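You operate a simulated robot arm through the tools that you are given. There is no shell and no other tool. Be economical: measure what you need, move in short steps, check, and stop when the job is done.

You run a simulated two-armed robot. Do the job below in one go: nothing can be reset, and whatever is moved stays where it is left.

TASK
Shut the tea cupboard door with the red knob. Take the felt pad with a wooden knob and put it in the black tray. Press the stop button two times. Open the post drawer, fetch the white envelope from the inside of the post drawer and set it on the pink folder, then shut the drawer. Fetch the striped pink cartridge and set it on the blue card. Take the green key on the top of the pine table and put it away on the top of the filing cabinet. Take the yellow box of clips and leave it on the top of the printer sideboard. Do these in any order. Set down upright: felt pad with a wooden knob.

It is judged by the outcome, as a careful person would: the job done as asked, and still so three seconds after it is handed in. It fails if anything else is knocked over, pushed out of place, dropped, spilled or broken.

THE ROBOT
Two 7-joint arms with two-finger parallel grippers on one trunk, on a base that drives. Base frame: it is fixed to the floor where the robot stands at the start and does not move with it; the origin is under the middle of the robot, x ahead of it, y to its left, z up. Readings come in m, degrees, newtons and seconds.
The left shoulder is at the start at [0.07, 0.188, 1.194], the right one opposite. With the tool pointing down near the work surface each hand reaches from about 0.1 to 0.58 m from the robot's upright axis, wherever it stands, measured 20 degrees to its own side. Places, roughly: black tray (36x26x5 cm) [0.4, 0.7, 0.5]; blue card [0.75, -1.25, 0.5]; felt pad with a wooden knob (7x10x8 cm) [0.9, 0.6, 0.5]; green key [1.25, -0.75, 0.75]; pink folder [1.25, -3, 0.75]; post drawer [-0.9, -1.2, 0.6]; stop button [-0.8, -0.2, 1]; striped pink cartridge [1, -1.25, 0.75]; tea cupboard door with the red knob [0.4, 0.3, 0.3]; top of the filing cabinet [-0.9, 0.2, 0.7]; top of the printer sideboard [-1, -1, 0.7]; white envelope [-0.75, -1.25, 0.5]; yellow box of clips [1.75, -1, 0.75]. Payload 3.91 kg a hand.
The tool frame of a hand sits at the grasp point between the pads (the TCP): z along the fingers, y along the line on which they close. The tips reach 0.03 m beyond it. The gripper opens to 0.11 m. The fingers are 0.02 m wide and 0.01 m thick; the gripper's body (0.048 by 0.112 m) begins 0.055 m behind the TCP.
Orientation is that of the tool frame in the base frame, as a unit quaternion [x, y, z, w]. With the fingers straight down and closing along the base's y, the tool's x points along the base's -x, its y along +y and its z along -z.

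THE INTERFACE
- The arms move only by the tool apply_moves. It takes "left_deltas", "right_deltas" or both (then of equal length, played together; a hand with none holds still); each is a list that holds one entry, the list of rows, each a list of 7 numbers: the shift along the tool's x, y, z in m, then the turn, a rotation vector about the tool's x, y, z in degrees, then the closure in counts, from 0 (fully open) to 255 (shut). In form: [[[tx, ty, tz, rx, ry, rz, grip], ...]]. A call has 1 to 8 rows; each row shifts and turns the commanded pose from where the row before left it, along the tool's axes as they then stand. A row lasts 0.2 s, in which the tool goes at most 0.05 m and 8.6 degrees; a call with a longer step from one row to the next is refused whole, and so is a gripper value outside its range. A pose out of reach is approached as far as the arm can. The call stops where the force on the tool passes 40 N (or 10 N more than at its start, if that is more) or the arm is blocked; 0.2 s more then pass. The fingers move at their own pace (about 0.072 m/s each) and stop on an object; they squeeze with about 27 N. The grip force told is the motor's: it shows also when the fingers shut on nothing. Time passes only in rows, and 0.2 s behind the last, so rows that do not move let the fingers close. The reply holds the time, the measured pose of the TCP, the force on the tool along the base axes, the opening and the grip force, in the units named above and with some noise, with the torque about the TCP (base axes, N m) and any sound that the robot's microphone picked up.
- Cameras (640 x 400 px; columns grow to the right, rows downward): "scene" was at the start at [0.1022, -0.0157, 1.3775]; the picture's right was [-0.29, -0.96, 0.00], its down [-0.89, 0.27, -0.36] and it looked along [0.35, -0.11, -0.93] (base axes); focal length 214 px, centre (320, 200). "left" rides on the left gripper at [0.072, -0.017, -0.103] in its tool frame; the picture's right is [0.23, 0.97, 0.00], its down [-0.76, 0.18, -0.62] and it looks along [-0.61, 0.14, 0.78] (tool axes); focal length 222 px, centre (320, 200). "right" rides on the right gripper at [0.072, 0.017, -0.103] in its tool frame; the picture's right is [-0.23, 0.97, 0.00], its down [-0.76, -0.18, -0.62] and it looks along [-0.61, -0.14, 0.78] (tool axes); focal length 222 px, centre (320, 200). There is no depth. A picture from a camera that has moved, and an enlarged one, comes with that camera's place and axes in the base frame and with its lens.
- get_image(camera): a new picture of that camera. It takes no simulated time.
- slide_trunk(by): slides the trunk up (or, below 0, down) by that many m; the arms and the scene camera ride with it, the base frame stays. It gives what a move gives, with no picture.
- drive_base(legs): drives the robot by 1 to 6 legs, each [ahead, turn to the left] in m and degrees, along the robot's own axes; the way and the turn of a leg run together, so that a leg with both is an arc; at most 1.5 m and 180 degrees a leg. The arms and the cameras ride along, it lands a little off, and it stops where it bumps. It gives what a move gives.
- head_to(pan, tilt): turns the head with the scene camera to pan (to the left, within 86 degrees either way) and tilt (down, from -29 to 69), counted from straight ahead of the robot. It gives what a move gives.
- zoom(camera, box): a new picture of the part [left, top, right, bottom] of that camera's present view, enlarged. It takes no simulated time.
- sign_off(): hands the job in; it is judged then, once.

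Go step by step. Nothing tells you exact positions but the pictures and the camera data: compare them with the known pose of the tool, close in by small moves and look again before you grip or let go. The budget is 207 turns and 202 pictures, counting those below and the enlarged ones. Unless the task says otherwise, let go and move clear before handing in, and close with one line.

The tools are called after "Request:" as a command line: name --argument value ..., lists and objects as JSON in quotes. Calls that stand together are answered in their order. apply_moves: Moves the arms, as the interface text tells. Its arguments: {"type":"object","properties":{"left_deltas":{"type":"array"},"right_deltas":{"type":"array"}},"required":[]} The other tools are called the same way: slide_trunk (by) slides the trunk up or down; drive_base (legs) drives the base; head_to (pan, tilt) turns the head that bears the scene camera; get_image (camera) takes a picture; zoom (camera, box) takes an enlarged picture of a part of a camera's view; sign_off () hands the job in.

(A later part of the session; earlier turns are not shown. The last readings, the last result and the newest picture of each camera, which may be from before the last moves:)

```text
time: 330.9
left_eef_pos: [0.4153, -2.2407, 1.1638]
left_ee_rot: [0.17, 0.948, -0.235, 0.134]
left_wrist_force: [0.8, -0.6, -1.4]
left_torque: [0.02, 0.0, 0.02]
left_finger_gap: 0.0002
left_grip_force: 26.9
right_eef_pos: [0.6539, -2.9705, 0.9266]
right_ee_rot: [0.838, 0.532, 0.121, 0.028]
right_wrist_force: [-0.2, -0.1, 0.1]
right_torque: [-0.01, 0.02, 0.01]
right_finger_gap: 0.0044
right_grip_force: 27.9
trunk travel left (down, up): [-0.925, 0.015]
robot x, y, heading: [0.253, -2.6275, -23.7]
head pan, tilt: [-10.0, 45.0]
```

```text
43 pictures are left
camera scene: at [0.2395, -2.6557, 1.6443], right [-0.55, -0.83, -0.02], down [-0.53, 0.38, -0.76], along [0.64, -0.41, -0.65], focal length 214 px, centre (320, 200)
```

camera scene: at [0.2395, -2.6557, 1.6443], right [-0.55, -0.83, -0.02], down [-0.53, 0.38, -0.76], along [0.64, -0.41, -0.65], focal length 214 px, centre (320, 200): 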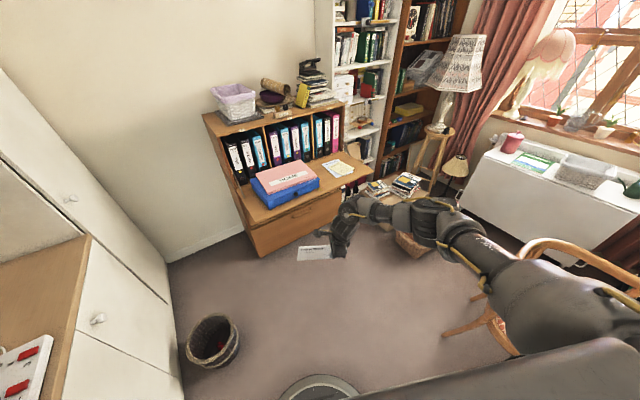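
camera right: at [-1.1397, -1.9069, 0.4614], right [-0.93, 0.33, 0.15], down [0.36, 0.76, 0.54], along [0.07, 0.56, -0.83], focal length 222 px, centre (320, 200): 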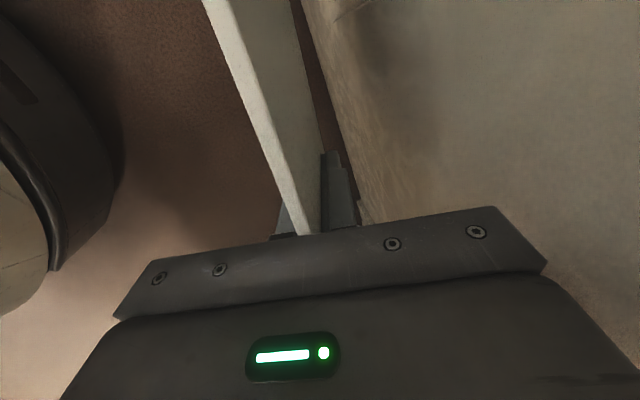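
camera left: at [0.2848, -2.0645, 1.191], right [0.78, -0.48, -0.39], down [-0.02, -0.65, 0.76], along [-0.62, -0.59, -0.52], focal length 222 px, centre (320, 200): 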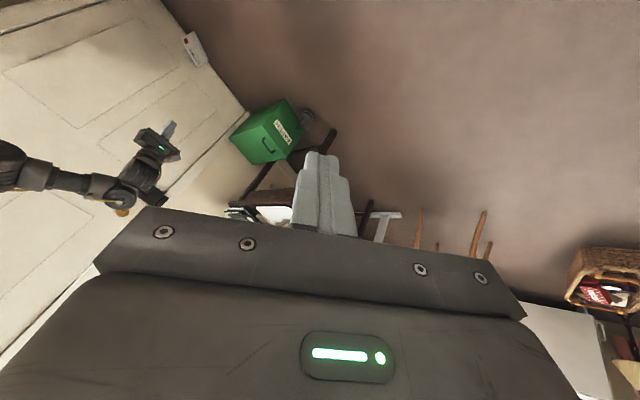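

My left arm met the white cupboards on the left. I turn right, move away from them and then face the bureau.

Request:
drive_base --legs '[[0, -40], [0.3, 0]]'

Request:
drive_base --legs '[[0, 55]]'

Request:
get_image --camera "scene"

```text
time: 331.6
left_eef_pos: [0.3233, -2.2113, 1.0882]
left_ee_rot: [0.128, 0.966, -0.223, -0.012]
left_wrist_force: [-6.2, 9.9, -3.6]
left_torque: [-0.74, -0.34, 0.3]
left_finger_gap: 0.0
left_grip_force: 26.8
right_eef_pos: [0.617, -2.8107, 0.918]
right_ee_rot: [0.703, 0.694, 0.154, -0.023]
right_wrist_force: [-1.3, 0.7, 1.8]
right_torque: [-0.2, -0.02, -0.09]
right_finger_gap: 0.0042
right_grip_force: 27.1
trunk travel left (down, up): [-0.925, 0.015]
robot x, y, heading: [0.2356, -2.6195, -20.2]
head pan, tilt: [-10.0, 45.0]
stopped in leg 1: the robot was blocked; the commanded pose is now the measured one
```

```text
time: 332.3
left_eef_pos: [0.301, -2.2703, 1.1251]
left_ee_rot: [0.13, 0.951, -0.279, -0.017]
left_wrist_force: [-1.8, 1.2, 0.4]
left_torque: [0.03, -0.14, 0.07]
left_finger_gap: 0.0002
left_grip_force: 27.0
right_eef_pos: [0.484, -2.6791, 0.888]
right_ee_rot: [0.519, 0.829, 0.16, -0.135]
right_wrist_force: [-0.8, -4.7, 1.9]
right_torque: [0.27, -0.11, -0.05]
right_finger_gap: 0.0041
right_grip_force: 27.1
trunk travel left (down, up): [-0.925, 0.015]
robot x, y, heading: [0.1187, -2.6057, 3.4]
head pan, tilt: [-10.0, 45.0]
stopped in leg 1: the robot was blocked; the commanded pose is now the measured one
```

```text
42 pictures are left
camera scene: at [0.0379, -2.6183, 1.6522], right [-0.11, -0.99, -0.02], down [-0.6, 0.09, -0.79], along [0.79, -0.08, -0.61], focal length 214 px, centre (320, 200)
```

scene: 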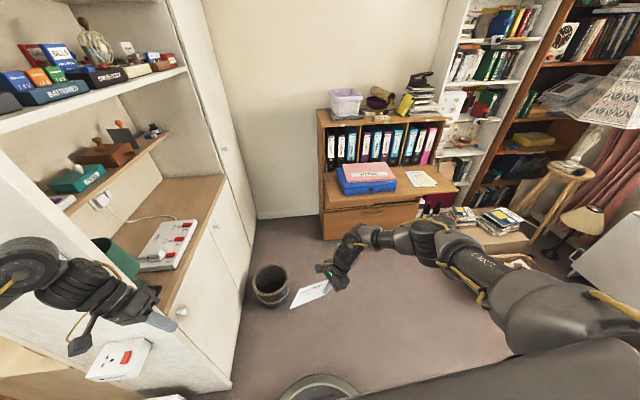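

Request:
drive_base --legs '[[-0.3, 0]]'

Request:
drive_base --legs '[[0, -60]]'

Request:
get_image --camera "scene"

```text
time: 333.1
left_eef_pos: [0.4564, -2.3239, 1.0578]
left_ee_rot: [0.169, 0.937, -0.281, -0.123]
left_wrist_force: [-4.1, -2.8, -3.6]
left_torque: [0.04, -0.1, 0.06]
left_finger_gap: 0.0001
left_grip_force: 26.6
right_eef_pos: [0.571, -2.6568, 0.8004]
right_ee_rot: [0.474, 0.835, 0.135, -0.245]
right_wrist_force: [4.7, -8.0, -3.3]
right_torque: [0.61, 0.3, -0.05]
right_finger_gap: 0.0044
right_grip_force: 27.3
trunk travel left (down, up): [-0.925, 0.015]
robot x, y, heading: [0.101, -2.6048, 4.5]
head pan, tilt: [-10.0, 45.0]
stopped in leg 1: the robot was blocked; the commanded pose is now the measured one
```

```text
time: 333.8
left_eef_pos: [0.4182, -2.2672, 1.0539]
left_ee_rot: [0.117, 0.932, -0.314, -0.137]
left_wrist_force: [0.0, -0.1, 0.8]
left_torque: [0.04, 0.04, -0.05]
left_finger_gap: 0.0002
left_grip_force: 26.9
right_eef_pos: [0.5385, -2.5968, 0.825]
right_ee_rot: [0.481, 0.842, 0.112, -0.218]
right_wrist_force: [0.9, -1.7, -2.0]
right_torque: [0.18, 0.13, -0.03]
right_finger_gap: 0.0044
right_grip_force: 26.9
trunk travel left (down, up): [-0.925, 0.015]
robot x, y, heading: [0.1106, -2.6044, 1.9]
head pan, tilt: [-10.0, 45.0]
stopped in leg 1: the robot was blocked; the commanded pose is now the measured one
```

```text
41 pictures are left
camera scene: at [0.2289, -2.7641, 1.6288], right [-0.14, -0.99, -0.09], down [-0.7, 0.17, -0.7], along [0.7, -0.03, -0.71], focal length 214 px, centre (320, 200)
```

scene: 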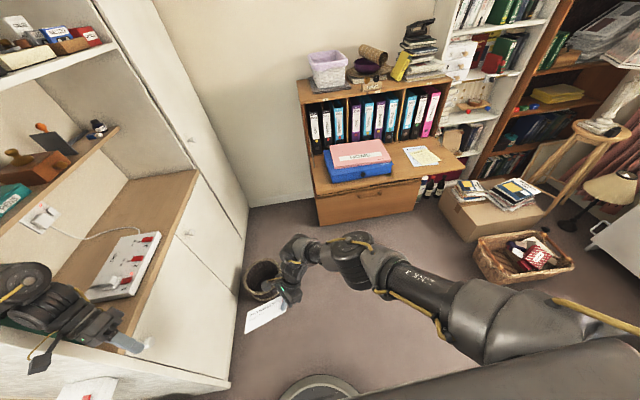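

The left arm is hooked at the alcove's edge. I pull the left hand straight out of it (toward -y).

Request:
apply_moves --left_deltas '[[[-0.012, -0.031, 0.022, 0, 0, 0, 255], [-0.012, -0.031, 0.022, 0, 0, 0, 255], [-0.012, -0.031, 0.022, 0, 0, 0, 255], [-0.012, -0.031, 0.022, 0, 0, 0, 255], [-0.012, -0.031, 0.022, 0, 0, 0, 255]]]'

Request:
head_to --pan 70 --tilt 45

Request:
get_image --camera "scene"

```text
time: 334.1
left_eef_pos: [0.4052, -2.2692, 1.0456]
left_ee_rot: [0.107, 0.916, -0.348, -0.172]
left_wrist_force: [1.6, -0.6, -0.6]
left_torque: [-0.05, 0.07, -0.07]
left_finger_gap: 0.0001
left_grip_force: 26.9
right_eef_pos: [0.5283, -2.6066, 0.8159]
right_ee_rot: [0.497, 0.838, 0.079, -0.211]
right_wrist_force: [0.2, 0.4, -0.1]
right_torque: [-0.04, 0.0, 0.01]
right_finger_gap: 0.0044
right_grip_force: 27.0
trunk travel left (down, up): [-0.925, 0.015]
robot x, y, heading: [0.1124, -2.6062, -0.1]
head pan, tilt: [-10.0, 45.0]
stopped in row 1 (left hand): the arm was blocked; the commanded pose is now the measured one
```

```text
time: 335.7
left_eef_pos: [0.4038, -2.2694, 1.0444]
left_ee_rot: [0.113, 0.914, -0.351, -0.171]
left_wrist_force: [0.0, 0.0, -0.5]
left_torque: [0.02, 0.03, -0.01]
left_finger_gap: 0.0001
left_grip_force: 26.8
right_eef_pos: [0.5657, -2.6401, 0.8204]
right_ee_rot: [0.549, 0.808, 0.09, -0.193]
right_wrist_force: [0.1, -0.3, -0.1]
right_torque: [0.0, -0.01, 0.03]
right_finger_gap: 0.0043
right_grip_force: 27.5
trunk travel left (down, up): [-0.925, 0.015]
robot x, y, heading: [0.1143, -2.6086, -1.6]
head pan, tilt: [70.0, 45.0]
```

```text
40 pictures are left
camera scene: at [0.1688, -2.6811, 1.6359], right [0.93, -0.37, -0.02], down [-0.25, -0.59, -0.77], along [0.27, 0.72, -0.64], focal length 214 px, centre (320, 200)
```

scene: 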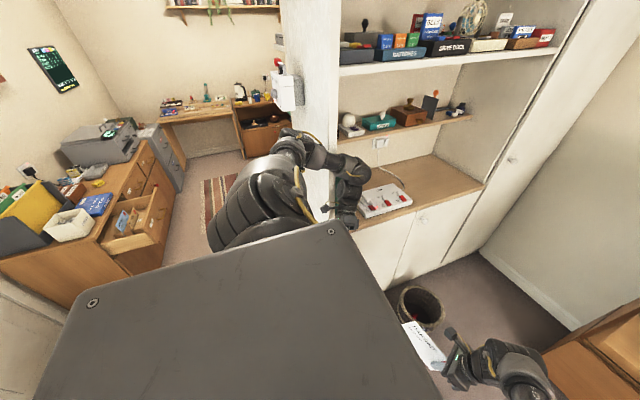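

The left elbow is on one side of the pillar and the forearm crosses its front. I try reversing with a left turn to slide it out.

Request:
drive_base --legs '[[-0.25, 25]]'

Request:
get_image --camera "scene"

```text
time: 336.4
left_eef_pos: [0.3911, -2.269, 1.0111]
left_ee_rot: [0.125, 0.856, -0.443, -0.236]
left_wrist_force: [0.8, -0.7, -0.5]
left_torque: [-0.03, 0.02, 0.03]
left_finger_gap: 0.0
left_grip_force: 27.0
right_eef_pos: [0.5827, -2.6732, 0.8012]
right_ee_rot: [0.648, 0.743, 0.041, -0.165]
right_wrist_force: [-0.6, -0.3, -0.2]
right_torque: [0.04, -0.05, 0.0]
right_finger_gap: 0.0041
right_grip_force: 26.9
trunk travel left (down, up): [-0.925, 0.015]
robot x, y, heading: [0.1149, -2.6053, -3.7]
head pan, tilt: [70.0, 45.0]
stopped in leg 1: the robot was blocked; the commanded pose is now the measured one
```

```text
39 pictures are left
camera scene: at [0.1731, -2.6548, 1.6354], right [0.92, -0.4, -0.02], down [-0.27, -0.59, -0.76], along [0.29, 0.7, -0.65], focal length 214 px, centre (320, 200)
```

scene: 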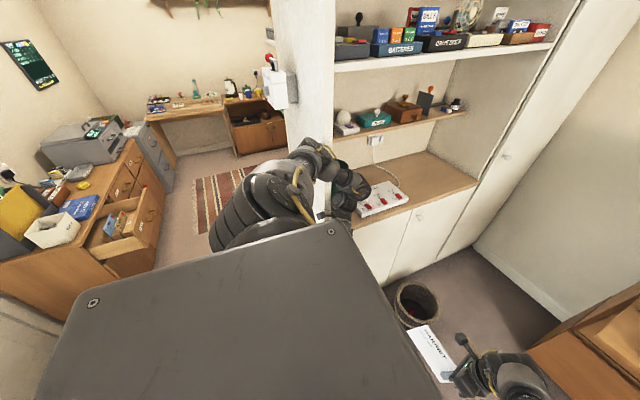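

The robot is rocking with the trunk at its top; I lower the trunk for stability and then try to back off.

Request:
slide_trunk --by -0.3

Request:
drive_base --legs '[[-0.2, 0]]'

Request:
get_image --camera "left"

```text
time: 336.7
left_eef_pos: [0.4189, -2.265, 0.9937]
left_ee_rot: [0.131, 0.834, -0.481, -0.237]
left_wrist_force: [0.7, -3.8, 0.7]
left_torque: [0.21, 0.0, -0.19]
left_finger_gap: 0.0001
left_grip_force: 27.3
right_eef_pos: [0.5834, -2.653, 0.7973]
right_ee_rot: [0.681, 0.712, 0.019, -0.171]
right_wrist_force: [1.5, -3.3, 1.7]
right_torque: [0.2, 0.02, 0.01]
right_finger_gap: 0.004
right_grip_force: 26.9
trunk travel left (down, up): [-0.922, 0.018]
robot x, y, heading: [0.1113, -2.6079, -3.8]
head pan, tilt: [70.0, 45.0]
stopped: the arm was blocked; the commanded pose is now the measured one
```

```text
time: 337.5
left_eef_pos: [0.454, -2.2429, 0.9817]
left_ee_rot: [0.176, 0.826, -0.509, -0.165]
left_wrist_force: [1.0, -1.0, 0.8]
left_torque: [0.08, 0.01, 0.0]
left_finger_gap: 0.0
left_grip_force: 27.0
right_eef_pos: [0.5932, -2.6611, 0.8117]
right_ee_rot: [0.729, 0.67, 0.004, -0.143]
right_wrist_force: [-0.4, -0.5, -0.1]
right_torque: [-0.02, -0.05, -0.03]
right_finger_gap: 0.004
right_grip_force: 27.3
trunk travel left (down, up): [-0.922, 0.018]
robot x, y, heading: [0.1089, -2.6129, -4.7]
head pan, tilt: [70.0, 45.0]
stopped in leg 1: the robot was blocked; the commanded pose is now the measured one
```

```text
38 pictures are left
camera left: at [0.4344, -2.1358, 1.0488], right [-0.08, 0.51, -0.85], down [0.98, 0.21, 0.03], along [0.2, -0.83, -0.52], focal length 222 px, centre (320, 200)
```

left: 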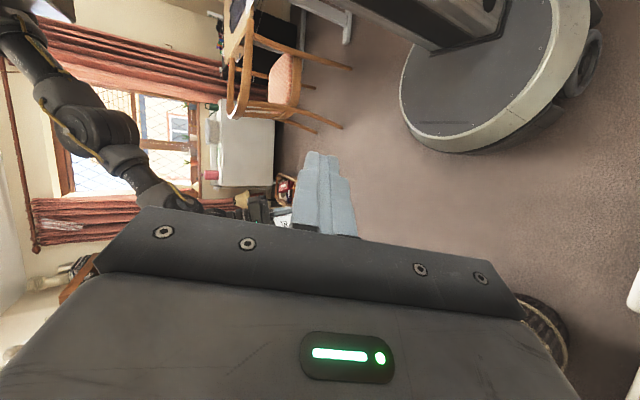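

The left wrist has swung into the alcove, wrapping the forearm round the pillar. I rotate the left hand back toward vertical, which draws the wrist out.

Request:
apply_moves --left_deltas '[[[0, -0.01, 0.01, -8, 0, 0, 255], [0, -0.01, 0.01, -8, 0, 0, 255], [0, -0.01, 0.01, -8, 0, 0, 255], [0, -0.01, 0.01, -8, 0, 0, 255], [0, -0.01, 0.01, -8, 0, 0, 255], [0, -0.01, 0.01, -8, 0, 0, 255]]]'

Request:
apply_moves --left_deltas '[[[0, -0.01, 0.01, -8, 0, 0, 255], [0, -0.01, 0.01, -8, 0, 0, 255], [0, -0.01, 0.01, -8, 0, 0, 255], [0, -0.01, 0.01, -8, 0, 0, 255]]]'

Request:
apply_moves --left_deltas '[[[0, -0.01, 0.01, -8, 0, 0, 255], [0, -0.01, 0.01, -8, 0, 0, 255], [0, -0.01, 0.01, -8, 0, 0, 255], [0, -0.01, 0.01, -8, 0, 0, 255]]]'

```text
time: 337.8
left_eef_pos: [0.4722, -2.2459, 0.9806]
left_ee_rot: [0.175, 0.832, -0.505, -0.15]
left_wrist_force: [0.7, -2.0, 0.8]
left_torque: [0.2, -0.02, -0.16]
left_finger_gap: 0.0001
left_grip_force: 27.2
right_eef_pos: [0.5905, -2.663, 0.8055]
right_ee_rot: [0.753, 0.642, -0.01, -0.145]
right_wrist_force: [-1.1, 0.3, -0.5]
right_torque: [-0.09, -0.11, 0.02]
right_finger_gap: 0.0043
right_grip_force: 27.0
trunk travel left (down, up): [-0.922, 0.018]
robot x, y, heading: [0.1072, -2.6087, -4.9]
head pan, tilt: [70.0, 45.0]
stopped in row 1 (left hand): the arm was blocked; the commanded pose is now the measured one
```

```text
time: 338.1
left_eef_pos: [0.4792, -2.2473, 0.9818]
left_ee_rot: [0.17, 0.836, -0.503, -0.139]
left_wrist_force: [0.2, -4.0, 1.4]
left_torque: [0.13, -0.04, -0.06]
left_finger_gap: 0.0
left_grip_force: 27.0
right_eef_pos: [0.6051, -2.6636, 0.821]
right_ee_rot: [0.775, 0.617, -0.002, -0.136]
right_wrist_force: [-2.0, 0.8, 0.4]
right_torque: [-0.07, -0.07, -0.01]
right_finger_gap: 0.0043
right_grip_force: 26.7
trunk travel left (down, up): [-0.922, 0.018]
robot x, y, heading: [0.1055, -2.6099, -5.6]
head pan, tilt: [70.0, 45.0]
stopped in row 1 (left hand): the arm was blocked; the commanded pose is now the measured one
```

```text
time: 338.4
left_eef_pos: [0.4864, -2.248, 0.9781]
left_ee_rot: [0.162, 0.841, -0.5, -0.133]
left_wrist_force: [1.3, -1.1, -1.2]
left_torque: [-0.05, 0.05, -0.07]
left_finger_gap: 0.0001
left_grip_force: 27.1
right_eef_pos: [0.6085, -2.6745, 0.8208]
right_ee_rot: [0.798, 0.589, -0.009, -0.127]
right_wrist_force: [-0.1, 2.3, 0.5]
right_torque: [-0.26, -0.05, 0.09]
right_finger_gap: 0.0042
right_grip_force: 27.2
trunk travel left (down, up): [-0.922, 0.018]
robot x, y, heading: [0.1077, -2.6079, -5.9]
head pan, tilt: [70.0, 45.0]
stopped in row 1 (left hand): the arm was blocked; the commanded pose is now the measured one
```

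Progress is slow but steady; I batch several small pulls of the left hand toward the room.

Request:
apply_moves --left_deltas '[[[-0.02, -0.02, 0.035, -4, 0, 0, 255]]]'

Request:
apply_moves --left_deltas '[[[-0.02, -0.02, 0.035, -4, 0, 0, 255]]]'

Request:
apply_moves --left_deltas '[[[-0.02, -0.02, 0.035, -4, 0, 0, 255]]]'

Request:
apply_moves --left_deltas '[[[-0.02, -0.02, 0.035, -4, 0, 0, 255]]]'

Request:
apply_moves --left_deltas '[[[-0.02, -0.02, 0.035, -4, 0, 0, 255]]]'

Request:
apply_moves --left_deltas '[[[-0.02, -0.02, 0.035, -4, 0, 0, 255]]]'

Request:
get_image --camera "scene"

```text
time: 338.8
left_eef_pos: [0.4866, -2.259, 0.9795]
left_ee_rot: [0.157, 0.833, -0.514, -0.13]
left_wrist_force: [-0.4, -0.6, 0.3]
left_torque: [0.04, -0.02, -0.02]
left_finger_gap: 0.0
left_grip_force: 27.1
right_eef_pos: [0.6061, -2.677, 0.826]
right_ee_rot: [0.815, 0.567, -0.014, -0.121]
right_wrist_force: [0.7, -3.5, 1.9]
right_torque: [0.28, 0.02, -0.05]
right_finger_gap: 0.0044
right_grip_force: 26.9
trunk travel left (down, up): [-0.922, 0.018]
robot x, y, heading: [0.1072, -2.6082, -6.6]
head pan, tilt: [70.0, 45.0]
stopped in row 1 (left hand): the arm was blocked; the commanded pose is now the measured one
```

```text
time: 339.1
left_eef_pos: [0.489, -2.2656, 0.9742]
left_ee_rot: [0.152, 0.831, -0.519, -0.127]
left_wrist_force: [2.4, -3.3, 1.4]
left_torque: [0.23, 0.07, -0.32]
left_finger_gap: 0.0
left_grip_force: 27.1
right_eef_pos: [0.611, -2.6863, 0.8243]
right_ee_rot: [0.833, 0.542, -0.021, -0.111]
right_wrist_force: [-1.5, -0.2, -0.3]
right_torque: [0.01, -0.09, 0.0]
right_finger_gap: 0.0043
right_grip_force: 26.8
trunk travel left (down, up): [-0.922, 0.018]
robot x, y, heading: [0.1062, -2.6117, -7.0]
head pan, tilt: [70.0, 45.0]
stopped in row 1 (left hand): the arm was blocked; the commanded pose is now the measured one
```

```text
time: 339.4
left_eef_pos: [0.491, -2.2691, 0.9674]
left_ee_rot: [0.152, 0.831, -0.519, -0.13]
left_wrist_force: [1.1, -0.3, -0.8]
left_torque: [0.05, 0.02, -0.08]
left_finger_gap: 0.0
left_grip_force: 26.5
right_eef_pos: [0.6089, -2.6891, 0.8275]
right_ee_rot: [0.846, 0.523, -0.027, -0.105]
right_wrist_force: [-2.1, -0.8, 0.2]
right_torque: [0.0, -0.1, -0.01]
right_finger_gap: 0.0043
right_grip_force: 27.1
trunk travel left (down, up): [-0.922, 0.018]
robot x, y, heading: [0.1072, -2.6055, -7.3]
head pan, tilt: [70.0, 45.0]
stopped in row 1 (left hand): the arm was blocked; the commanded pose is now the measured one
```

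```text
time: 339.8
left_eef_pos: [0.4851, -2.2694, 0.9569]
left_ee_rot: [0.156, 0.832, -0.514, -0.136]
left_wrist_force: [0.0, -2.0, 0.3]
left_torque: [0.13, -0.04, -0.1]
left_finger_gap: 0.0
left_grip_force: 27.2
right_eef_pos: [0.6165, -2.6985, 0.8314]
right_ee_rot: [0.859, 0.504, -0.029, -0.088]
right_wrist_force: [-0.8, -0.1, 0.2]
right_torque: [-0.02, -0.04, 0.0]
right_finger_gap: 0.0043
right_grip_force: 27.2
trunk travel left (down, up): [-0.922, 0.018]
robot x, y, heading: [0.1067, -2.6118, -8.0]
head pan, tilt: [70.0, 45.0]
stopped in row 1 (left hand): the arm was blocked; the commanded pose is now the measured one
```

```text
time: 340.3
left_eef_pos: [0.4775, -2.2913, 0.9525]
left_ee_rot: [0.15, 0.841, -0.496, -0.157]
left_wrist_force: [0.9, -1.6, 0.8]
left_torque: [0.08, 0.04, -0.09]
left_finger_gap: 0.0
left_grip_force: 27.1
right_eef_pos: [0.6122, -2.7046, 0.8337]
right_ee_rot: [0.877, 0.471, -0.035, -0.085]
right_wrist_force: [-0.6, -1.4, 0.4]
right_torque: [0.03, -0.06, -0.01]
right_finger_gap: 0.0044
right_grip_force: 26.9
trunk travel left (down, up): [-0.922, 0.018]
robot x, y, heading: [0.1091, -2.6101, -8.4]
head pan, tilt: [70.0, 45.0]
stopped in row 1 (left hand): the arm was blocked; the commanded pose is now the measured one
```

```text
time: 340.7
left_eef_pos: [0.4817, -2.2892, 0.9409]
left_ee_rot: [0.149, 0.842, -0.495, -0.155]
left_wrist_force: [0.8, -1.1, 0.0]
left_torque: [0.1, 0.0, -0.04]
left_finger_gap: 0.0
left_grip_force: 26.8
right_eef_pos: [0.6166, -2.7111, 0.8292]
right_ee_rot: [0.891, 0.445, -0.045, -0.082]
right_wrist_force: [-0.6, -1.2, -0.1]
right_torque: [0.09, 0.0, -0.01]
right_finger_gap: 0.0043
right_grip_force: 26.5
trunk travel left (down, up): [-0.922, 0.018]
robot x, y, heading: [0.109, -2.6144, -8.6]
head pan, tilt: [70.0, 45.0]
stopped in row 1 (left hand): the arm was blocked; the commanded pose is now the measured one
```

```text
37 pictures are left
camera scene: at [0.1931, -2.6022, 1.6282], right [0.88, -0.48, -0.02], down [-0.34, -0.59, -0.73], along [0.34, 0.64, -0.68], focal length 214 px, centre (320, 200)
```

scene: 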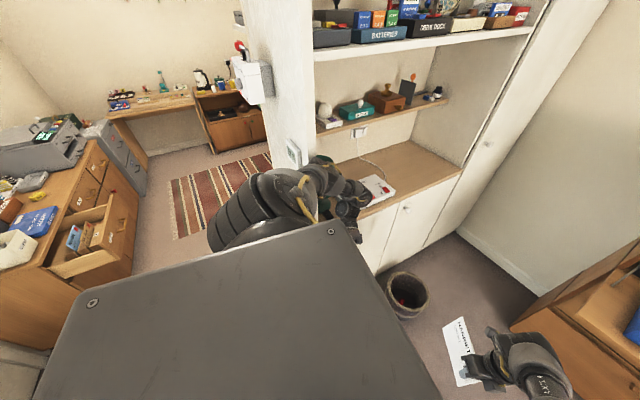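

The elbow presses on the pillar's face; turning right should peel it off. I try repeated small right turns.

Request:
drive_base --legs '[[0, -30]]'

Request:
drive_base --legs '[[0, -30]]'

Request:
drive_base --legs '[[0.1, -30]]'

Request:
drive_base --legs '[[0.1, -30]]'

Request:
drive_base --legs '[[0, -30]]'

```text
time: 341.4
left_eef_pos: [0.4878, -2.2717, 0.9341]
left_ee_rot: [0.166, 0.836, -0.504, -0.141]
left_wrist_force: [0.8, -0.9, 0.5]
left_torque: [0.03, 0.03, -0.03]
left_finger_gap: 0.0
left_grip_force: 27.4
right_eef_pos: [0.6111, -2.7275, 0.8309]
right_ee_rot: [0.901, 0.428, -0.051, -0.05]
right_wrist_force: [0.4, -0.6, 0.2]
right_torque: [0.01, 0.02, 0.07]
right_finger_gap: 0.0045
right_grip_force: 26.7
trunk travel left (down, up): [-0.922, 0.018]
robot x, y, heading: [0.107, -2.6055, -10.1]
head pan, tilt: [70.0, 45.0]
stopped in leg 1: the robot was blocked; the commanded pose is now the measured one
```

```text
time: 343.2
left_eef_pos: [0.6148, -2.4817, 0.9226]
left_ee_rot: [0.364, 0.766, -0.458, -0.267]
left_wrist_force: [0.1, 0.0, -0.5]
left_torque: [0.01, 0.03, 0.01]
left_finger_gap: 0.0
left_grip_force: 26.9
right_eef_pos: [0.5137, -2.9346, 0.8317]
right_ee_rot: [0.977, 0.198, -0.038, -0.063]
right_wrist_force: [2.3, 0.0, 1.2]
right_torque: [0.08, 0.21, 0.03]
right_finger_gap: 0.0044
right_grip_force: 26.8
trunk travel left (down, up): [-0.922, 0.018]
robot x, y, heading: [0.1082, -2.6085, -38.6]
head pan, tilt: [70.0, 45.0]
```

```text
time: 345.1
left_eef_pos: [0.6696, -2.8323, 0.9233]
left_ee_rot: [0.55, 0.645, -0.373, -0.377]
left_wrist_force: [0.7, 0.2, -0.5]
left_torque: [-0.03, 0.01, 0.02]
left_finger_gap: 0.0001
left_grip_force: 26.6
right_eef_pos: [0.3543, -3.1731, 0.8318]
right_ee_rot: [0.995, -0.063, -0.021, -0.071]
right_wrist_force: [-0.6, -0.5, -1.1]
right_torque: [0.03, 0.0, 0.01]
right_finger_gap: 0.0045
right_grip_force: 27.0
trunk travel left (down, up): [-0.922, 0.018]
robot x, y, heading: [0.1647, -2.6882, -68.5]
head pan, tilt: [70.0, 45.0]
```

```text
time: 346.9
left_eef_pos: [0.5479, -3.1581, 0.9223]
left_ee_rot: [0.696, 0.486, -0.265, -0.458]
left_wrist_force: [-0.3, 0.3, -0.2]
left_torque: [0.0, -0.01, 0.02]
left_finger_gap: 0.0
left_grip_force: 27.2
right_eef_pos: [0.1074, -3.3, 0.8309]
right_ee_rot: [0.947, -0.312, -0.003, -0.075]
right_wrist_force: [0.0, 0.3, -0.3]
right_torque: [-0.02, 0.02, -0.04]
right_finger_gap: 0.0042
right_grip_force: 27.3
trunk travel left (down, up): [-0.922, 0.018]
robot x, y, heading: [0.1802, -2.7848, -97.6]
head pan, tilt: [70.0, 45.0]
```

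```text
time: 348.8
left_eef_pos: [0.3146, -3.2923, 0.9231]
left_ee_rot: [0.796, 0.292, -0.14, -0.512]
left_wrist_force: [-0.6, -0.2, 1.0]
left_torque: [0.02, 0.0, 0.02]
left_finger_gap: 0.0
left_grip_force: 27.1
right_eef_pos: [-0.1368, -3.1985, 0.8315]
right_ee_rot: [0.837, -0.542, 0.017, -0.073]
right_wrist_force: [0.6, 1.0, -1.0]
right_torque: [0.02, 0.05, -0.04]
right_finger_gap: 0.0044
right_grip_force: 26.6
trunk travel left (down, up): [-0.922, 0.018]
robot x, y, heading: [0.178, -2.7872, -127.7]
head pan, tilt: [70.0, 45.0]
```

Free at last, and the card is still gripped. I raise the hand a little and drive to the bureau, this time well away from the cupboards.

Request:
apply_moves --right_deltas '[[[0, 0, -0.04, 0, 0, 0, 255], [0, 0, -0.04, 0, 0, 0, 255], [0, 0, -0.04, 0, 0, 0, 255], [0, 0, -0.04, 0, 0, 0, 255]]]'

Request:
drive_base --legs '[[0, 99], [0.55, 0], [0, 28.7]]'

Request:
head_to --pan 0 --tilt 40

Request:
get_image --camera "scene"

```text
time: 349.8
left_eef_pos: [0.3149, -3.2912, 0.922]
left_ee_rot: [0.796, 0.292, -0.14, -0.512]
left_wrist_force: [-0.4, -0.1, 0.1]
left_torque: [0.0, 0.0, 0.02]
left_finger_gap: 0.0
left_grip_force: 27.0
right_eef_pos: [-0.1539, -3.2121, 0.9913]
right_ee_rot: [0.837, -0.542, 0.018, -0.073]
right_wrist_force: [-0.5, 0.1, 0.0]
right_torque: [0.02, 0.01, 0.01]
right_finger_gap: 0.0041
right_grip_force: 26.9
trunk travel left (down, up): [-0.922, 0.018]
robot x, y, heading: [0.1764, -2.7876, -127.5]
head pan, tilt: [70.0, 45.0]
```

```text
time: 358.5
left_eef_pos: [0.9792, -2.6363, 0.9224]
left_ee_rot: [0.092, 0.843, -0.52, -0.102]
left_wrist_force: [-0.1, -0.5, -0.3]
left_torque: [0.03, -0.03, -0.02]
left_finger_gap: 0.0001
left_grip_force: 27.2
right_eef_pos: [1.2007, -3.0581, 0.9913]
right_ee_rot: [0.858, 0.508, -0.058, -0.047]
right_wrist_force: [-0.4, 0.0, -1.1]
right_torque: [-0.04, 0.02, 0.01]
right_finger_gap: 0.0041
right_grip_force: 27.6
trunk travel left (down, up): [-0.922, 0.018]
robot x, y, heading: [0.6593, -3.048, 0.2]
head pan, tilt: [70.0, 45.0]
```

```text
time: 359.9
left_eef_pos: [0.9794, -2.6357, 0.9224]
left_ee_rot: [0.093, 0.843, -0.52, -0.102]
left_wrist_force: [-1.2, -0.2, 1.1]
left_torque: [-0.03, 0.0, -0.02]
left_finger_gap: 0.0
left_grip_force: 26.9
right_eef_pos: [1.2002, -3.0584, 0.9914]
right_ee_rot: [0.858, 0.508, -0.058, -0.048]
right_wrist_force: [0.0, -0.6, -0.2]
right_torque: [-0.04, 0.01, 0.01]
right_finger_gap: 0.0042
right_grip_force: 26.8
trunk travel left (down, up): [-0.922, 0.018]
robot x, y, heading: [0.6598, -3.0487, -0.1]
head pan, tilt: [0.0, 40.0]
```

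```text
36 pictures are left
camera scene: at [0.7935, -3.0482, 1.6319], right [0.0, -1.0, 0.0], down [-0.64, 0.0, -0.77], along [0.77, 0.0, -0.64], focal length 214 px, centre (320, 200)
```

scene: 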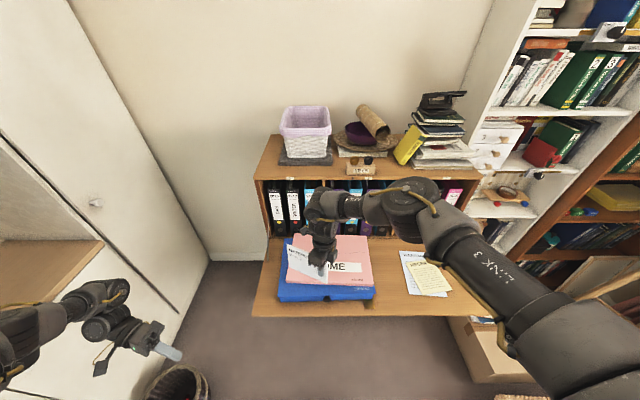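

The pink folder lies on the blue box, centre about (1.345, -3.09). I drive forward, shift, and tilt the hand so the card will lie down gently.

Request:
drive_base --legs '[[0.138, 0]]'

Request:
apply_moves --right_deltas '[[[-0.0175, 0.0096, 0, -8, 0, 0, 255], [-0.0175, 0.0096, 0, -8, 0, 0, 255], [-0.0175, 0.0096, 0, -8, 0, 0, 255], [0, 0, 0, -8, 0, 0, 255]]]'

Request:
get_image --camera "scene"

Request:
get_image --camera "right"

```text
time: 361.3
left_eef_pos: [1.1171, -2.6361, 0.9229]
left_ee_rot: [0.093, 0.843, -0.521, -0.102]
left_wrist_force: [-0.1, 0.6, 0.1]
left_torque: [0.0, -0.02, 0.02]
left_finger_gap: 0.0001
left_grip_force: 26.5
right_eef_pos: [1.3378, -3.0579, 0.9921]
right_ee_rot: [0.858, 0.508, -0.058, -0.049]
right_wrist_force: [0.3, -0.2, -0.4]
right_torque: [-0.01, -0.04, 0.02]
right_finger_gap: 0.0042
right_grip_force: 26.7
trunk travel left (down, up): [-0.922, 0.018]
robot x, y, heading: [0.7992, -3.0473, -0.2]
head pan, tilt: [0.0, 40.0]
```

```text
time: 362.3
left_eef_pos: [1.1166, -2.6359, 0.9219]
left_ee_rot: [0.093, 0.842, -0.521, -0.102]
left_wrist_force: [0.2, 0.0, -0.1]
left_torque: [-0.01, 0.03, -0.01]
left_finger_gap: 0.0003
left_grip_force: 26.7
right_eef_pos: [1.3381, -3.1165, 0.9957]
right_ee_rot: [0.838, 0.504, 0.085, 0.191]
right_wrist_force: [-0.7, 0.1, -0.8]
right_torque: [-0.01, 0.01, 0.01]
right_finger_gap: 0.0039
right_grip_force: 27.5
trunk travel left (down, up): [-0.922, 0.018]
robot x, y, heading: [0.7987, -3.0473, -0.3]
head pan, tilt: [0.0, 40.0]
```

```text
35 pictures are left
camera scene: at [0.9316, -3.0474, 1.632], right [0.0, -1.0, 0.0], down [-0.64, 0.0, -0.77], along [0.77, 0.0, -0.64], focal length 214 px, centre (320, 200)
```

scene: 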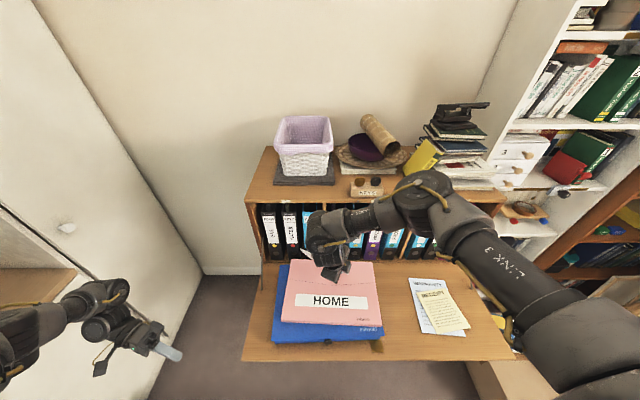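

```text
34 pictures are left
camera right: at [1.3523, -3.0361, 1.0927], right [0.68, -0.61, 0.41], down [-0.72, -0.45, 0.53], along [-0.14, -0.66, -0.74], focal length 222 px, centre (320, 200)
```

right: 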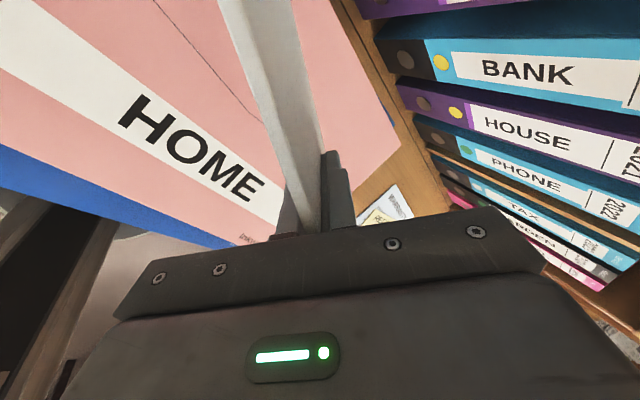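

The hand is over the folder. I lower in steps, watching for contact.

Request:
slide_trunk --by -0.08

Request:
slide_trunk --by -0.02

Request:
get_image --camera "right"

```text
time: 363.2
left_eef_pos: [1.1164, -2.6369, 0.8564]
left_ee_rot: [0.093, 0.843, -0.521, -0.1]
left_wrist_force: [0.1, 0.1, -0.3]
left_torque: [0.05, 0.02, -0.03]
left_finger_gap: 0.0
left_grip_force: 27.3
right_eef_pos: [1.343, -3.1193, 0.9359]
right_ee_rot: [0.838, 0.501, 0.091, 0.194]
right_wrist_force: [-9.3, -1.8, 22.2]
right_torque: [0.64, -0.46, 0.13]
right_finger_gap: 0.0045
right_grip_force: 26.9
trunk travel left (down, up): [-0.855, 0.085]
robot x, y, heading: [0.8018, -3.0484, -0.1]
head pan, tilt: [0.0, 40.0]
stopped: the force on the tool passed its limit (the readings are from after the stop); the commanded pose is now the measured one
```

```text
time: 363.5
left_eef_pos: [1.1181, -2.6377, 0.8534]
left_ee_rot: [0.093, 0.842, -0.521, -0.101]
left_wrist_force: [1.0, 0.3, 0.3]
left_torque: [0.0, 0.04, 0.0]
left_finger_gap: 0.0
left_grip_force: 26.8
right_eef_pos: [1.3452, -3.1191, 0.9352]
right_ee_rot: [0.838, 0.501, 0.093, 0.196]
right_wrist_force: [-8.9, -2.2, 21.9]
right_torque: [0.52, -0.43, 0.15]
right_finger_gap: 0.004
right_grip_force: 27.3
trunk travel left (down, up): [-0.852, 0.088]
robot x, y, heading: [0.7949, -3.0482, -0.2]
head pan, tilt: [0.0, 40.0]
stopped: the force on the tool passed its limit (the readings are from after the stop); the commanded pose is now the measured one
```

```text
33 pictures are left
camera right: at [1.3559, -3.0367, 1.0326], right [0.67, -0.61, 0.42], down [-0.73, -0.45, 0.52], along [-0.13, -0.66, -0.74], focal length 222 px, centre (320, 200)
```

right: 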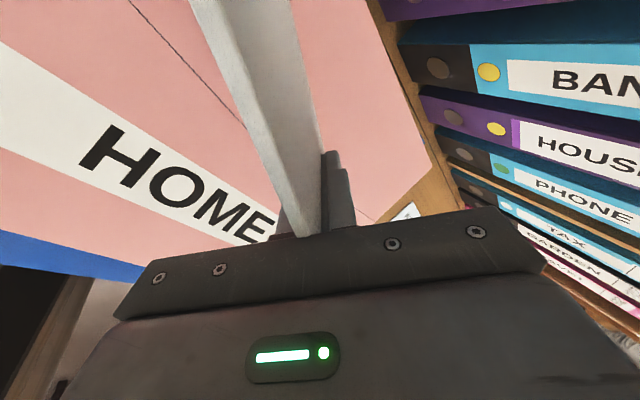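

Contact with the folder. I ease up, open gradually and withdraw along the finger direction.

Request:
slide_trunk --by 0.006

Request:
apply_moves --right_deltas '[[[0, 0, 0, 0, 0, 0, 200], [0, 0, 0, 0, 0, 0, 160], [0, 0, 0, 0, 0, 0, 130], [0, 0, -0.02, 0, 0, 0, 130], [0, 0, -0.03, 0, 0, 0, 130], [0, 0, -0.04, 0, 0, 0, 130], [0, 0, -0.04, 0, 0, 0, 130]]]'

Request:
get_image --camera "right"

```text
time: 364.1
left_eef_pos: [1.1192, -2.636, 0.8589]
left_ee_rot: [0.092, 0.843, -0.521, -0.101]
left_wrist_force: [0.5, 0.7, 0.1]
left_torque: [-0.01, 0.0, 0.03]
left_finger_gap: 0.0001
left_grip_force: 27.2
right_eef_pos: [1.345, -3.1172, 0.938]
right_ee_rot: [0.838, 0.502, 0.092, 0.195]
right_wrist_force: [-0.2, 0.3, 0.3]
right_torque: [0.01, 0.01, -0.03]
right_finger_gap: 0.0042
right_grip_force: 27.2
trunk travel left (down, up): [-0.858, 0.082]
robot x, y, heading: [0.8019, -3.0481, -0.2]
head pan, tilt: [0.0, 40.0]
```

```text
time: 365.6
left_eef_pos: [1.1176, -2.6353, 0.8591]
left_ee_rot: [0.093, 0.842, -0.522, -0.102]
left_wrist_force: [-0.6, -0.3, -0.4]
left_torque: [-0.01, -0.01, 0.0]
left_finger_gap: 0.0
left_grip_force: 26.7
right_eef_pos: [1.298, -3.0869, 1.0602]
right_ee_rot: [0.837, 0.502, 0.092, 0.197]
right_wrist_force: [1.1, -0.3, -0.7]
right_torque: [-0.03, 0.02, 0.03]
right_finger_gap: 0.0539
right_grip_force: 0.1
trunk travel left (down, up): [-0.858, 0.082]
robot x, y, heading: [0.7977, -3.0466, -0.2]
head pan, tilt: [0.0, 40.0]
```

```text
32 pictures are left
camera right: at [1.3101, -3.0062, 1.1571], right [0.67, -0.61, 0.42], down [-0.73, -0.45, 0.52], along [-0.13, -0.66, -0.74], focal length 222 px, centre (320, 200)
```

right: 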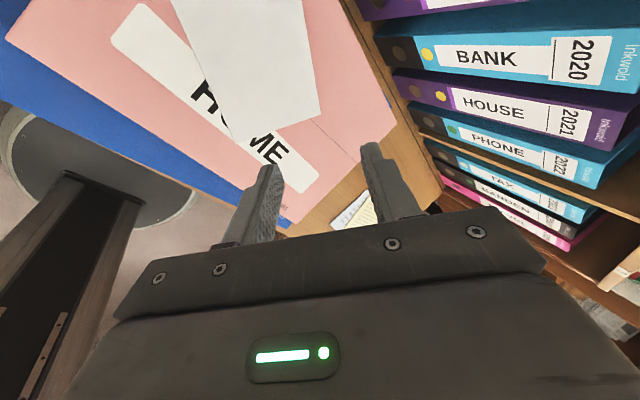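

The white envelope lies flat on the pink folder. Next I return to shut the drawer: I back off, and drive through the passage along its middle.

Request:
apply_moves --right_deltas '[[[0, 0, -0.02, 8, 0, 0, 255], [0, 0, 0, 8, 0, 0, 255], [0, 0, 0, 8, 0, 0, 255], [0, 0, 0, 6, 0, 0, 255]]]'

Request:
drive_base --legs '[[-0.3, 0]]'

Request:
zoom --camera "scene" --box '[220, 200, 440, 330]'

Request:
drive_base --legs '[[0, 136], [0.86, 0]]'

```text
time: 366.6
left_eef_pos: [1.119, -2.6366, 0.8586]
left_ee_rot: [0.092, 0.843, -0.52, -0.103]
left_wrist_force: [0.0, -0.5, 0.1]
left_torque: [-0.01, 0.02, -0.03]
left_finger_gap: 0.0002
left_grip_force: 27.5
right_eef_pos: [1.2934, -3.082, 1.0746]
right_ee_rot: [0.859, 0.51, -0.042, -0.029]
right_wrist_force: [-1.0, 0.7, 0.3]
right_torque: [0.02, 0.02, -0.01]
right_finger_gap: 0.0
right_grip_force: 27.3
trunk travel left (down, up): [-0.858, 0.082]
robot x, y, heading: [0.7974, -3.0483, -0.4]
head pan, tilt: [0.0, 40.0]
```

```text
time: 368.7
left_eef_pos: [0.8247, -2.636, 0.8581]
left_ee_rot: [0.093, 0.842, -0.521, -0.103]
left_wrist_force: [0.2, -0.8, -0.5]
left_torque: [0.04, 0.0, 0.02]
left_finger_gap: 0.0001
left_grip_force: 26.9
right_eef_pos: [0.9979, -3.0819, 1.0746]
right_ee_rot: [0.86, 0.508, -0.042, -0.028]
right_wrist_force: [-0.1, 0.7, -0.1]
right_torque: [0.01, 0.01, -0.02]
right_finger_gap: 0.0
right_grip_force: 27.0
trunk travel left (down, up): [-0.858, 0.082]
robot x, y, heading: [0.5037, -3.048, -0.2]
head pan, tilt: [0.0, 40.0]
```

```text
2.91 times, centred on (330, 265) of scene
camera zoom: at [0.6385, -3.0479, 1.5678], right [-0.01, -1.0, 0.0], down [-0.64, 0.0, -0.77], along [0.77, 0.0, -0.64], focal length 624 px, centre (291, 11)
```

zoom: 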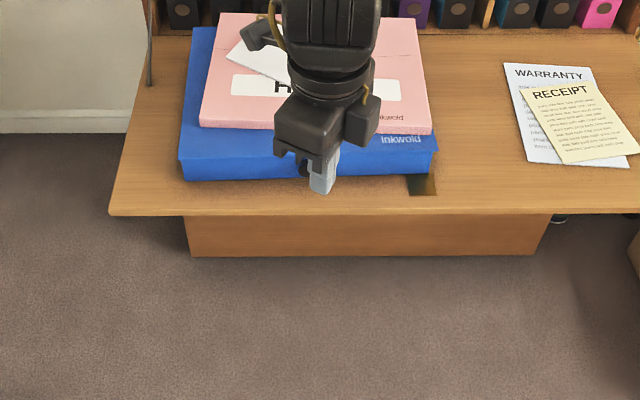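

```text
time: 378.9
left_eef_pos: [-0.6269, -2.5229, 0.8576]
left_ee_rot: [0.746, -0.402, 0.29, -0.445]
left_wrist_force: [0.2, 0.4, 0.3]
left_torque: [-0.01, -0.01, 0.03]
left_finger_gap: 0.0
left_grip_force: 27.1
right_eef_pos: [-0.442, -2.0828, 1.0763]
right_ee_rot: [-0.149, 0.988, -0.041, 0.027]
right_wrist_force: [-1.0, -0.8, -0.6]
right_torque: [0.01, -0.02, 0.04]
right_finger_gap: 0.0
right_grip_force: 27.3
trunk travel left (down, up): [-0.858, 0.082]
robot x, y, heading: [-0.1129, -2.448, 135.5]
head pan, tilt: [0.0, 40.0]
```

The envelope is well on the folder. I continue north to the drawer.

Request:
drive_base --legs '[[0, -43.5], [0.6, 0]]'

Request:
drive_base --legs '[[0.58, 0]]'

Request:
drive_base --legs '[[0, 88]]'

Request:
head_to --pan 0 --tilt 55

Request:
get_image --camera "scene"

```text
time: 384.3
left_eef_pos: [-0.565, -1.5354, 0.8586]
left_ee_rot: [-0.547, 0.648, -0.433, 0.307]
left_wrist_force: [-0.8, 0.5, 0.4]
left_torque: [-0.01, 0.02, 0.01]
left_finger_gap: 0.0002
left_grip_force: 27.2
right_eef_pos: [-0.1281, -1.3414, 1.0754]
right_ee_rot: [0.225, 0.973, -0.048, 0.01]
right_wrist_force: [-0.6, -0.3, 0.0]
right_torque: [-0.01, -0.02, -0.02]
right_finger_gap: 0.0
right_grip_force: 26.9
trunk travel left (down, up): [-0.858, 0.082]
robot x, y, heading: [-0.1375, -1.8353, 92.4]
head pan, tilt: [0.0, 40.0]
```

```text
time: 387.6
left_eef_pos: [-0.5898, -0.9567, 0.8586]
left_ee_rot: [-0.546, 0.648, -0.433, 0.308]
left_wrist_force: [-0.1, -0.8, -1.0]
left_torque: [-0.01, 0.02, 0.01]
left_finger_gap: 0.0001
left_grip_force: 27.2
right_eef_pos: [-0.1542, -0.7608, 1.0753]
right_ee_rot: [0.224, 0.973, -0.048, 0.01]
right_wrist_force: [-0.1, -0.1, -0.9]
right_torque: [-0.01, -0.03, 0.0]
right_finger_gap: 0.0001
right_grip_force: 27.3
trunk travel left (down, up): [-0.858, 0.082]
robot x, y, heading: [-0.1642, -1.2574, 92.7]
head pan, tilt: [0.0, 40.0]
```

```text
time: 389.9
left_eef_pos: [-0.6861, -1.2623, 0.8607]
left_ee_rot: [0.716, -0.448, 0.304, -0.441]
left_wrist_force: [0.3, 2.0, 2.5]
left_torque: [-0.13, 0.25, -0.15]
left_finger_gap: 0.0
left_grip_force: 27.4
right_eef_pos: [-0.4541, -0.8535, 1.0762]
right_ee_rot: [-0.096, 0.994, -0.044, 0.024]
right_wrist_force: [-0.4, 0.2, 0.3]
right_torque: [0.01, 0.01, 0.0]
right_finger_gap: 0.0
right_grip_force: 26.9
trunk travel left (down, up): [-0.858, 0.082]
robot x, y, heading: [-0.1614, -1.256, 129.3]
head pan, tilt: [0.0, 40.0]
stopped in leg 1: the force on the tool passed its limit (the readings are from after the stop); the commanded pose is now the measured one
```

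```text
time: 390.6
left_eef_pos: [-0.6848, -1.2617, 0.8626]
left_ee_rot: [0.716, -0.448, 0.304, -0.441]
left_wrist_force: [1.3, 1.3, 0.8]
left_torque: [-0.05, 0.06, -0.08]
left_finger_gap: 0.0
left_grip_force: 26.2
right_eef_pos: [-0.4542, -0.8542, 1.0744]
right_ee_rot: [-0.095, 0.994, -0.043, 0.025]
right_wrist_force: [0.0, 0.1, -0.6]
right_torque: [0.01, 0.01, -0.01]
right_finger_gap: 0.0
right_grip_force: 26.9
trunk travel left (down, up): [-0.858, 0.082]
robot x, y, heading: [-0.1641, -1.2571, 129.3]
head pan, tilt: [0.0, 55.0]
```

```text
30 pictures are left
camera scene: at [-0.2418, -1.1599, 1.5473], right [0.77, 0.64, 0.0], down [0.52, -0.63, -0.57], along [-0.36, 0.44, -0.82], focal length 214 px, centre (320, 200)
```

scene: 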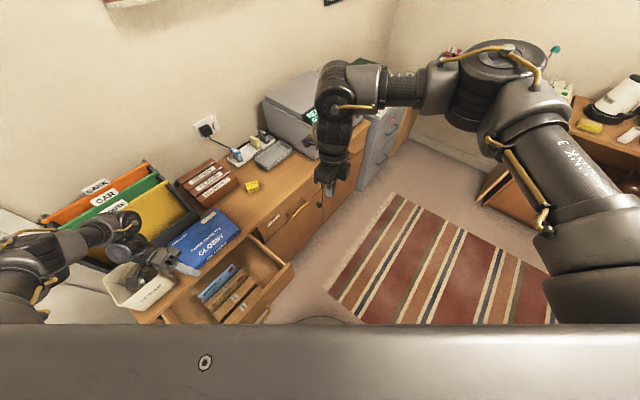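

The left hand brushed the scrap bin (still upright). I reverse away diagonally and then turn to the drawer with more room.

Request:
drive_base --legs '[[0, -6], [-0.22, 0]]'

Request:
drive_base --legs '[[0, 42]]'

Request:
slide_trunk --by -0.4

Request:
get_image --camera "scene"

```text
time: 392.9
left_eef_pos: [-0.5616, -1.393, 0.861]
left_ee_rot: [0.693, -0.484, 0.326, -0.424]
left_wrist_force: [0.5, -0.9, 0.6]
left_torque: [-0.01, -0.02, 0.01]
left_finger_gap: 0.0002
left_grip_force: 27.2
right_eef_pos: [-0.2895, -1.0111, 1.0741]
right_ee_rot: [-0.044, 0.998, -0.044, 0.024]
right_wrist_force: [0.6, 0.0, -0.2]
right_torque: [-0.01, 0.04, -0.02]
right_finger_gap: 0.0
right_grip_force: 27.2
trunk travel left (down, up): [-0.858, 0.082]
robot x, y, heading: [-0.0424, -1.4396, 123.5]
head pan, tilt: [0.0, 55.0]
```

```text
time: 395.2
left_eef_pos: [-0.4582, -1.7543, 0.8625]
left_ee_rot: [0.82, -0.204, 0.152, -0.513]
left_wrist_force: [-1.1, 0.4, -1.0]
left_torque: [0.0, 0.02, 0.01]
left_finger_gap: 0.0001
left_grip_force: 27.2
right_eef_pos: [-0.5125, -1.2874, 1.0746]
right_ee_rot: [-0.399, 0.916, -0.033, 0.037]
right_wrist_force: [-0.5, -1.0, -0.1]
right_torque: [0.01, 0.03, 0.02]
right_finger_gap: 0.0001
right_grip_force: 26.3
trunk travel left (down, up): [-0.858, 0.082]
robot x, y, heading: [-0.0417, -1.4396, 165.5]
head pan, tilt: [0.0, 55.0]
```

```text
time: 398.1
left_eef_pos: [-0.4586, -1.7537, 0.5254]
left_ee_rot: [0.82, -0.205, 0.152, -0.513]
left_wrist_force: [0.3, 0.3, 0.2]
left_torque: [0.01, 0.02, -0.01]
left_finger_gap: 0.0003
left_grip_force: 27.4
right_eef_pos: [-0.5139, -1.2884, 0.7435]
right_ee_rot: [-0.399, 0.916, -0.033, 0.033]
right_wrist_force: [0.7, -0.7, 9.6]
right_torque: [0.01, 0.07, 0.02]
right_finger_gap: 0.0
right_grip_force: 26.9
trunk travel left (down, up): [-0.522, 0.418]
robot x, y, heading: [-0.0391, -1.4417, 165.5]
head pan, tilt: [0.0, 55.0]
stopped: the force on the tool passed its limit (the readings are from after the stop); the commanded pose is now the measured one
```

```text
29 pictures are left
camera scene: at [-0.1596, -1.4098, 1.2109], right [0.25, 0.97, 0.0], down [0.79, -0.2, -0.57], along [-0.56, 0.14, -0.82], focal length 214 px, centre (320, 200)
```

scene: 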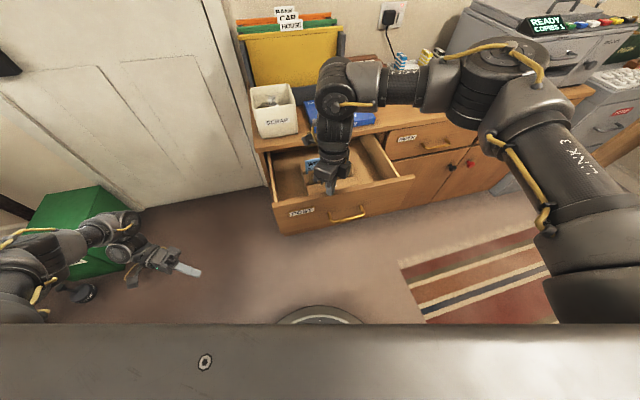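

The fingers touched the drawer's front edge from above. I lift, back up 12 cm, lower in front of it, then push.

Request:
slide_trunk --by 0.03

Request:
drive_base --legs '[[-0.07, 0]]'

Request:
apply_moves --right_deltas '[[[0.035, 0.03, 0, 0, 0, 0, 255], [0.035, 0.03, 0, 0, 0, 0, 255]]]'

Request:
slide_trunk --by -0.14

Request:
get_image --camera "right"

```text
time: 398.9
left_eef_pos: [-0.458, -1.7541, 0.5555]
left_ee_rot: [0.819, -0.204, 0.152, -0.514]
left_wrist_force: [1.0, -0.5, 0.2]
left_torque: [-0.01, 0.05, 0.03]
left_finger_gap: 0.0
left_grip_force: 27.4
right_eef_pos: [-0.514, -1.2879, 0.7743]
right_ee_rot: [-0.398, 0.916, -0.032, 0.036]
right_wrist_force: [-0.4, 0.5, 0.1]
right_torque: [0.02, -0.02, 0.01]
right_finger_gap: 0.0
right_grip_force: 26.9
trunk travel left (down, up): [-0.552, 0.388]
robot x, y, heading: [-0.0409, -1.4414, 165.5]
head pan, tilt: [0.0, 55.0]
```

```text
time: 399.9
left_eef_pos: [-0.3915, -1.7708, 0.5555]
left_ee_rot: [0.819, -0.206, 0.152, -0.514]
left_wrist_force: [-0.1, -0.8, 0.4]
left_torque: [-0.01, 0.03, 0.0]
left_finger_gap: 0.0
left_grip_force: 27.7
right_eef_pos: [-0.4441, -1.3048, 0.7731]
right_ee_rot: [-0.398, 0.916, -0.032, 0.034]
right_wrist_force: [0.3, -0.3, 0.6]
right_torque: [0.02, 0.0, 0.0]
right_finger_gap: 0.0001
right_grip_force: 27.4
trunk travel left (down, up): [-0.552, 0.388]
robot x, y, heading: [0.0277, -1.4572, 165.2]
head pan, tilt: [0.0, 55.0]
```

```text
time: 400.5
left_eef_pos: [-0.3926, -1.7721, 0.553]
left_ee_rot: [0.819, -0.205, 0.153, -0.514]
left_wrist_force: [-0.1, 0.1, -0.8]
left_torque: [-0.01, -0.01, 0.0]
left_finger_gap: 0.0
left_grip_force: 27.3
right_eef_pos: [-0.5361, -1.3174, 0.7654]
right_ee_rot: [-0.398, 0.916, -0.032, 0.037]
right_wrist_force: [-0.3, -1.0, 0.0]
right_torque: [0.02, -0.02, -0.01]
right_finger_gap: 0.0
right_grip_force: 26.6
trunk travel left (down, up): [-0.552, 0.388]
robot x, y, heading: [0.026, -1.4579, 165.4]
head pan, tilt: [0.0, 55.0]
```

```text
time: 401.1
left_eef_pos: [-0.3918, -1.7714, 0.5277]
left_ee_rot: [0.819, -0.205, 0.152, -0.513]
left_wrist_force: [-0.6, -0.2, -0.3]
left_torque: [-0.03, 0.02, -0.01]
left_finger_gap: 0.0
left_grip_force: 27.2
right_eef_pos: [-0.5365, -1.3168, 0.7412]
right_ee_rot: [-0.397, 0.916, -0.033, 0.033]
right_wrist_force: [-0.6, -0.5, 8.9]
right_torque: [-0.05, -0.11, -0.01]
right_finger_gap: 0.0001
right_grip_force: 27.3
trunk travel left (down, up): [-0.525, 0.415]
robot x, y, heading: [0.0258, -1.4561, 165.3]
head pan, tilt: [0.0, 55.0]
stopped: the force on the tool passed its limit (the readings are from after the stop); the commanded pose is now the measured one
```

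```text
28 pictures are left
camera right: at [-0.6076, -1.3545, 0.8401], right [-0.55, 0.83, -0.08], down [0.59, 0.46, 0.66], along [0.59, 0.32, -0.74], focal length 222 px, centre (320, 200)
```

right: 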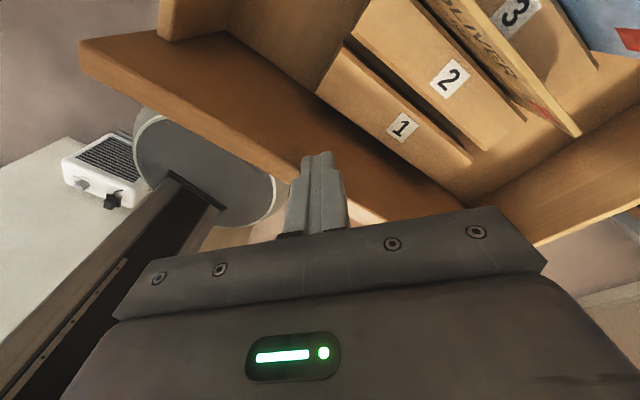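

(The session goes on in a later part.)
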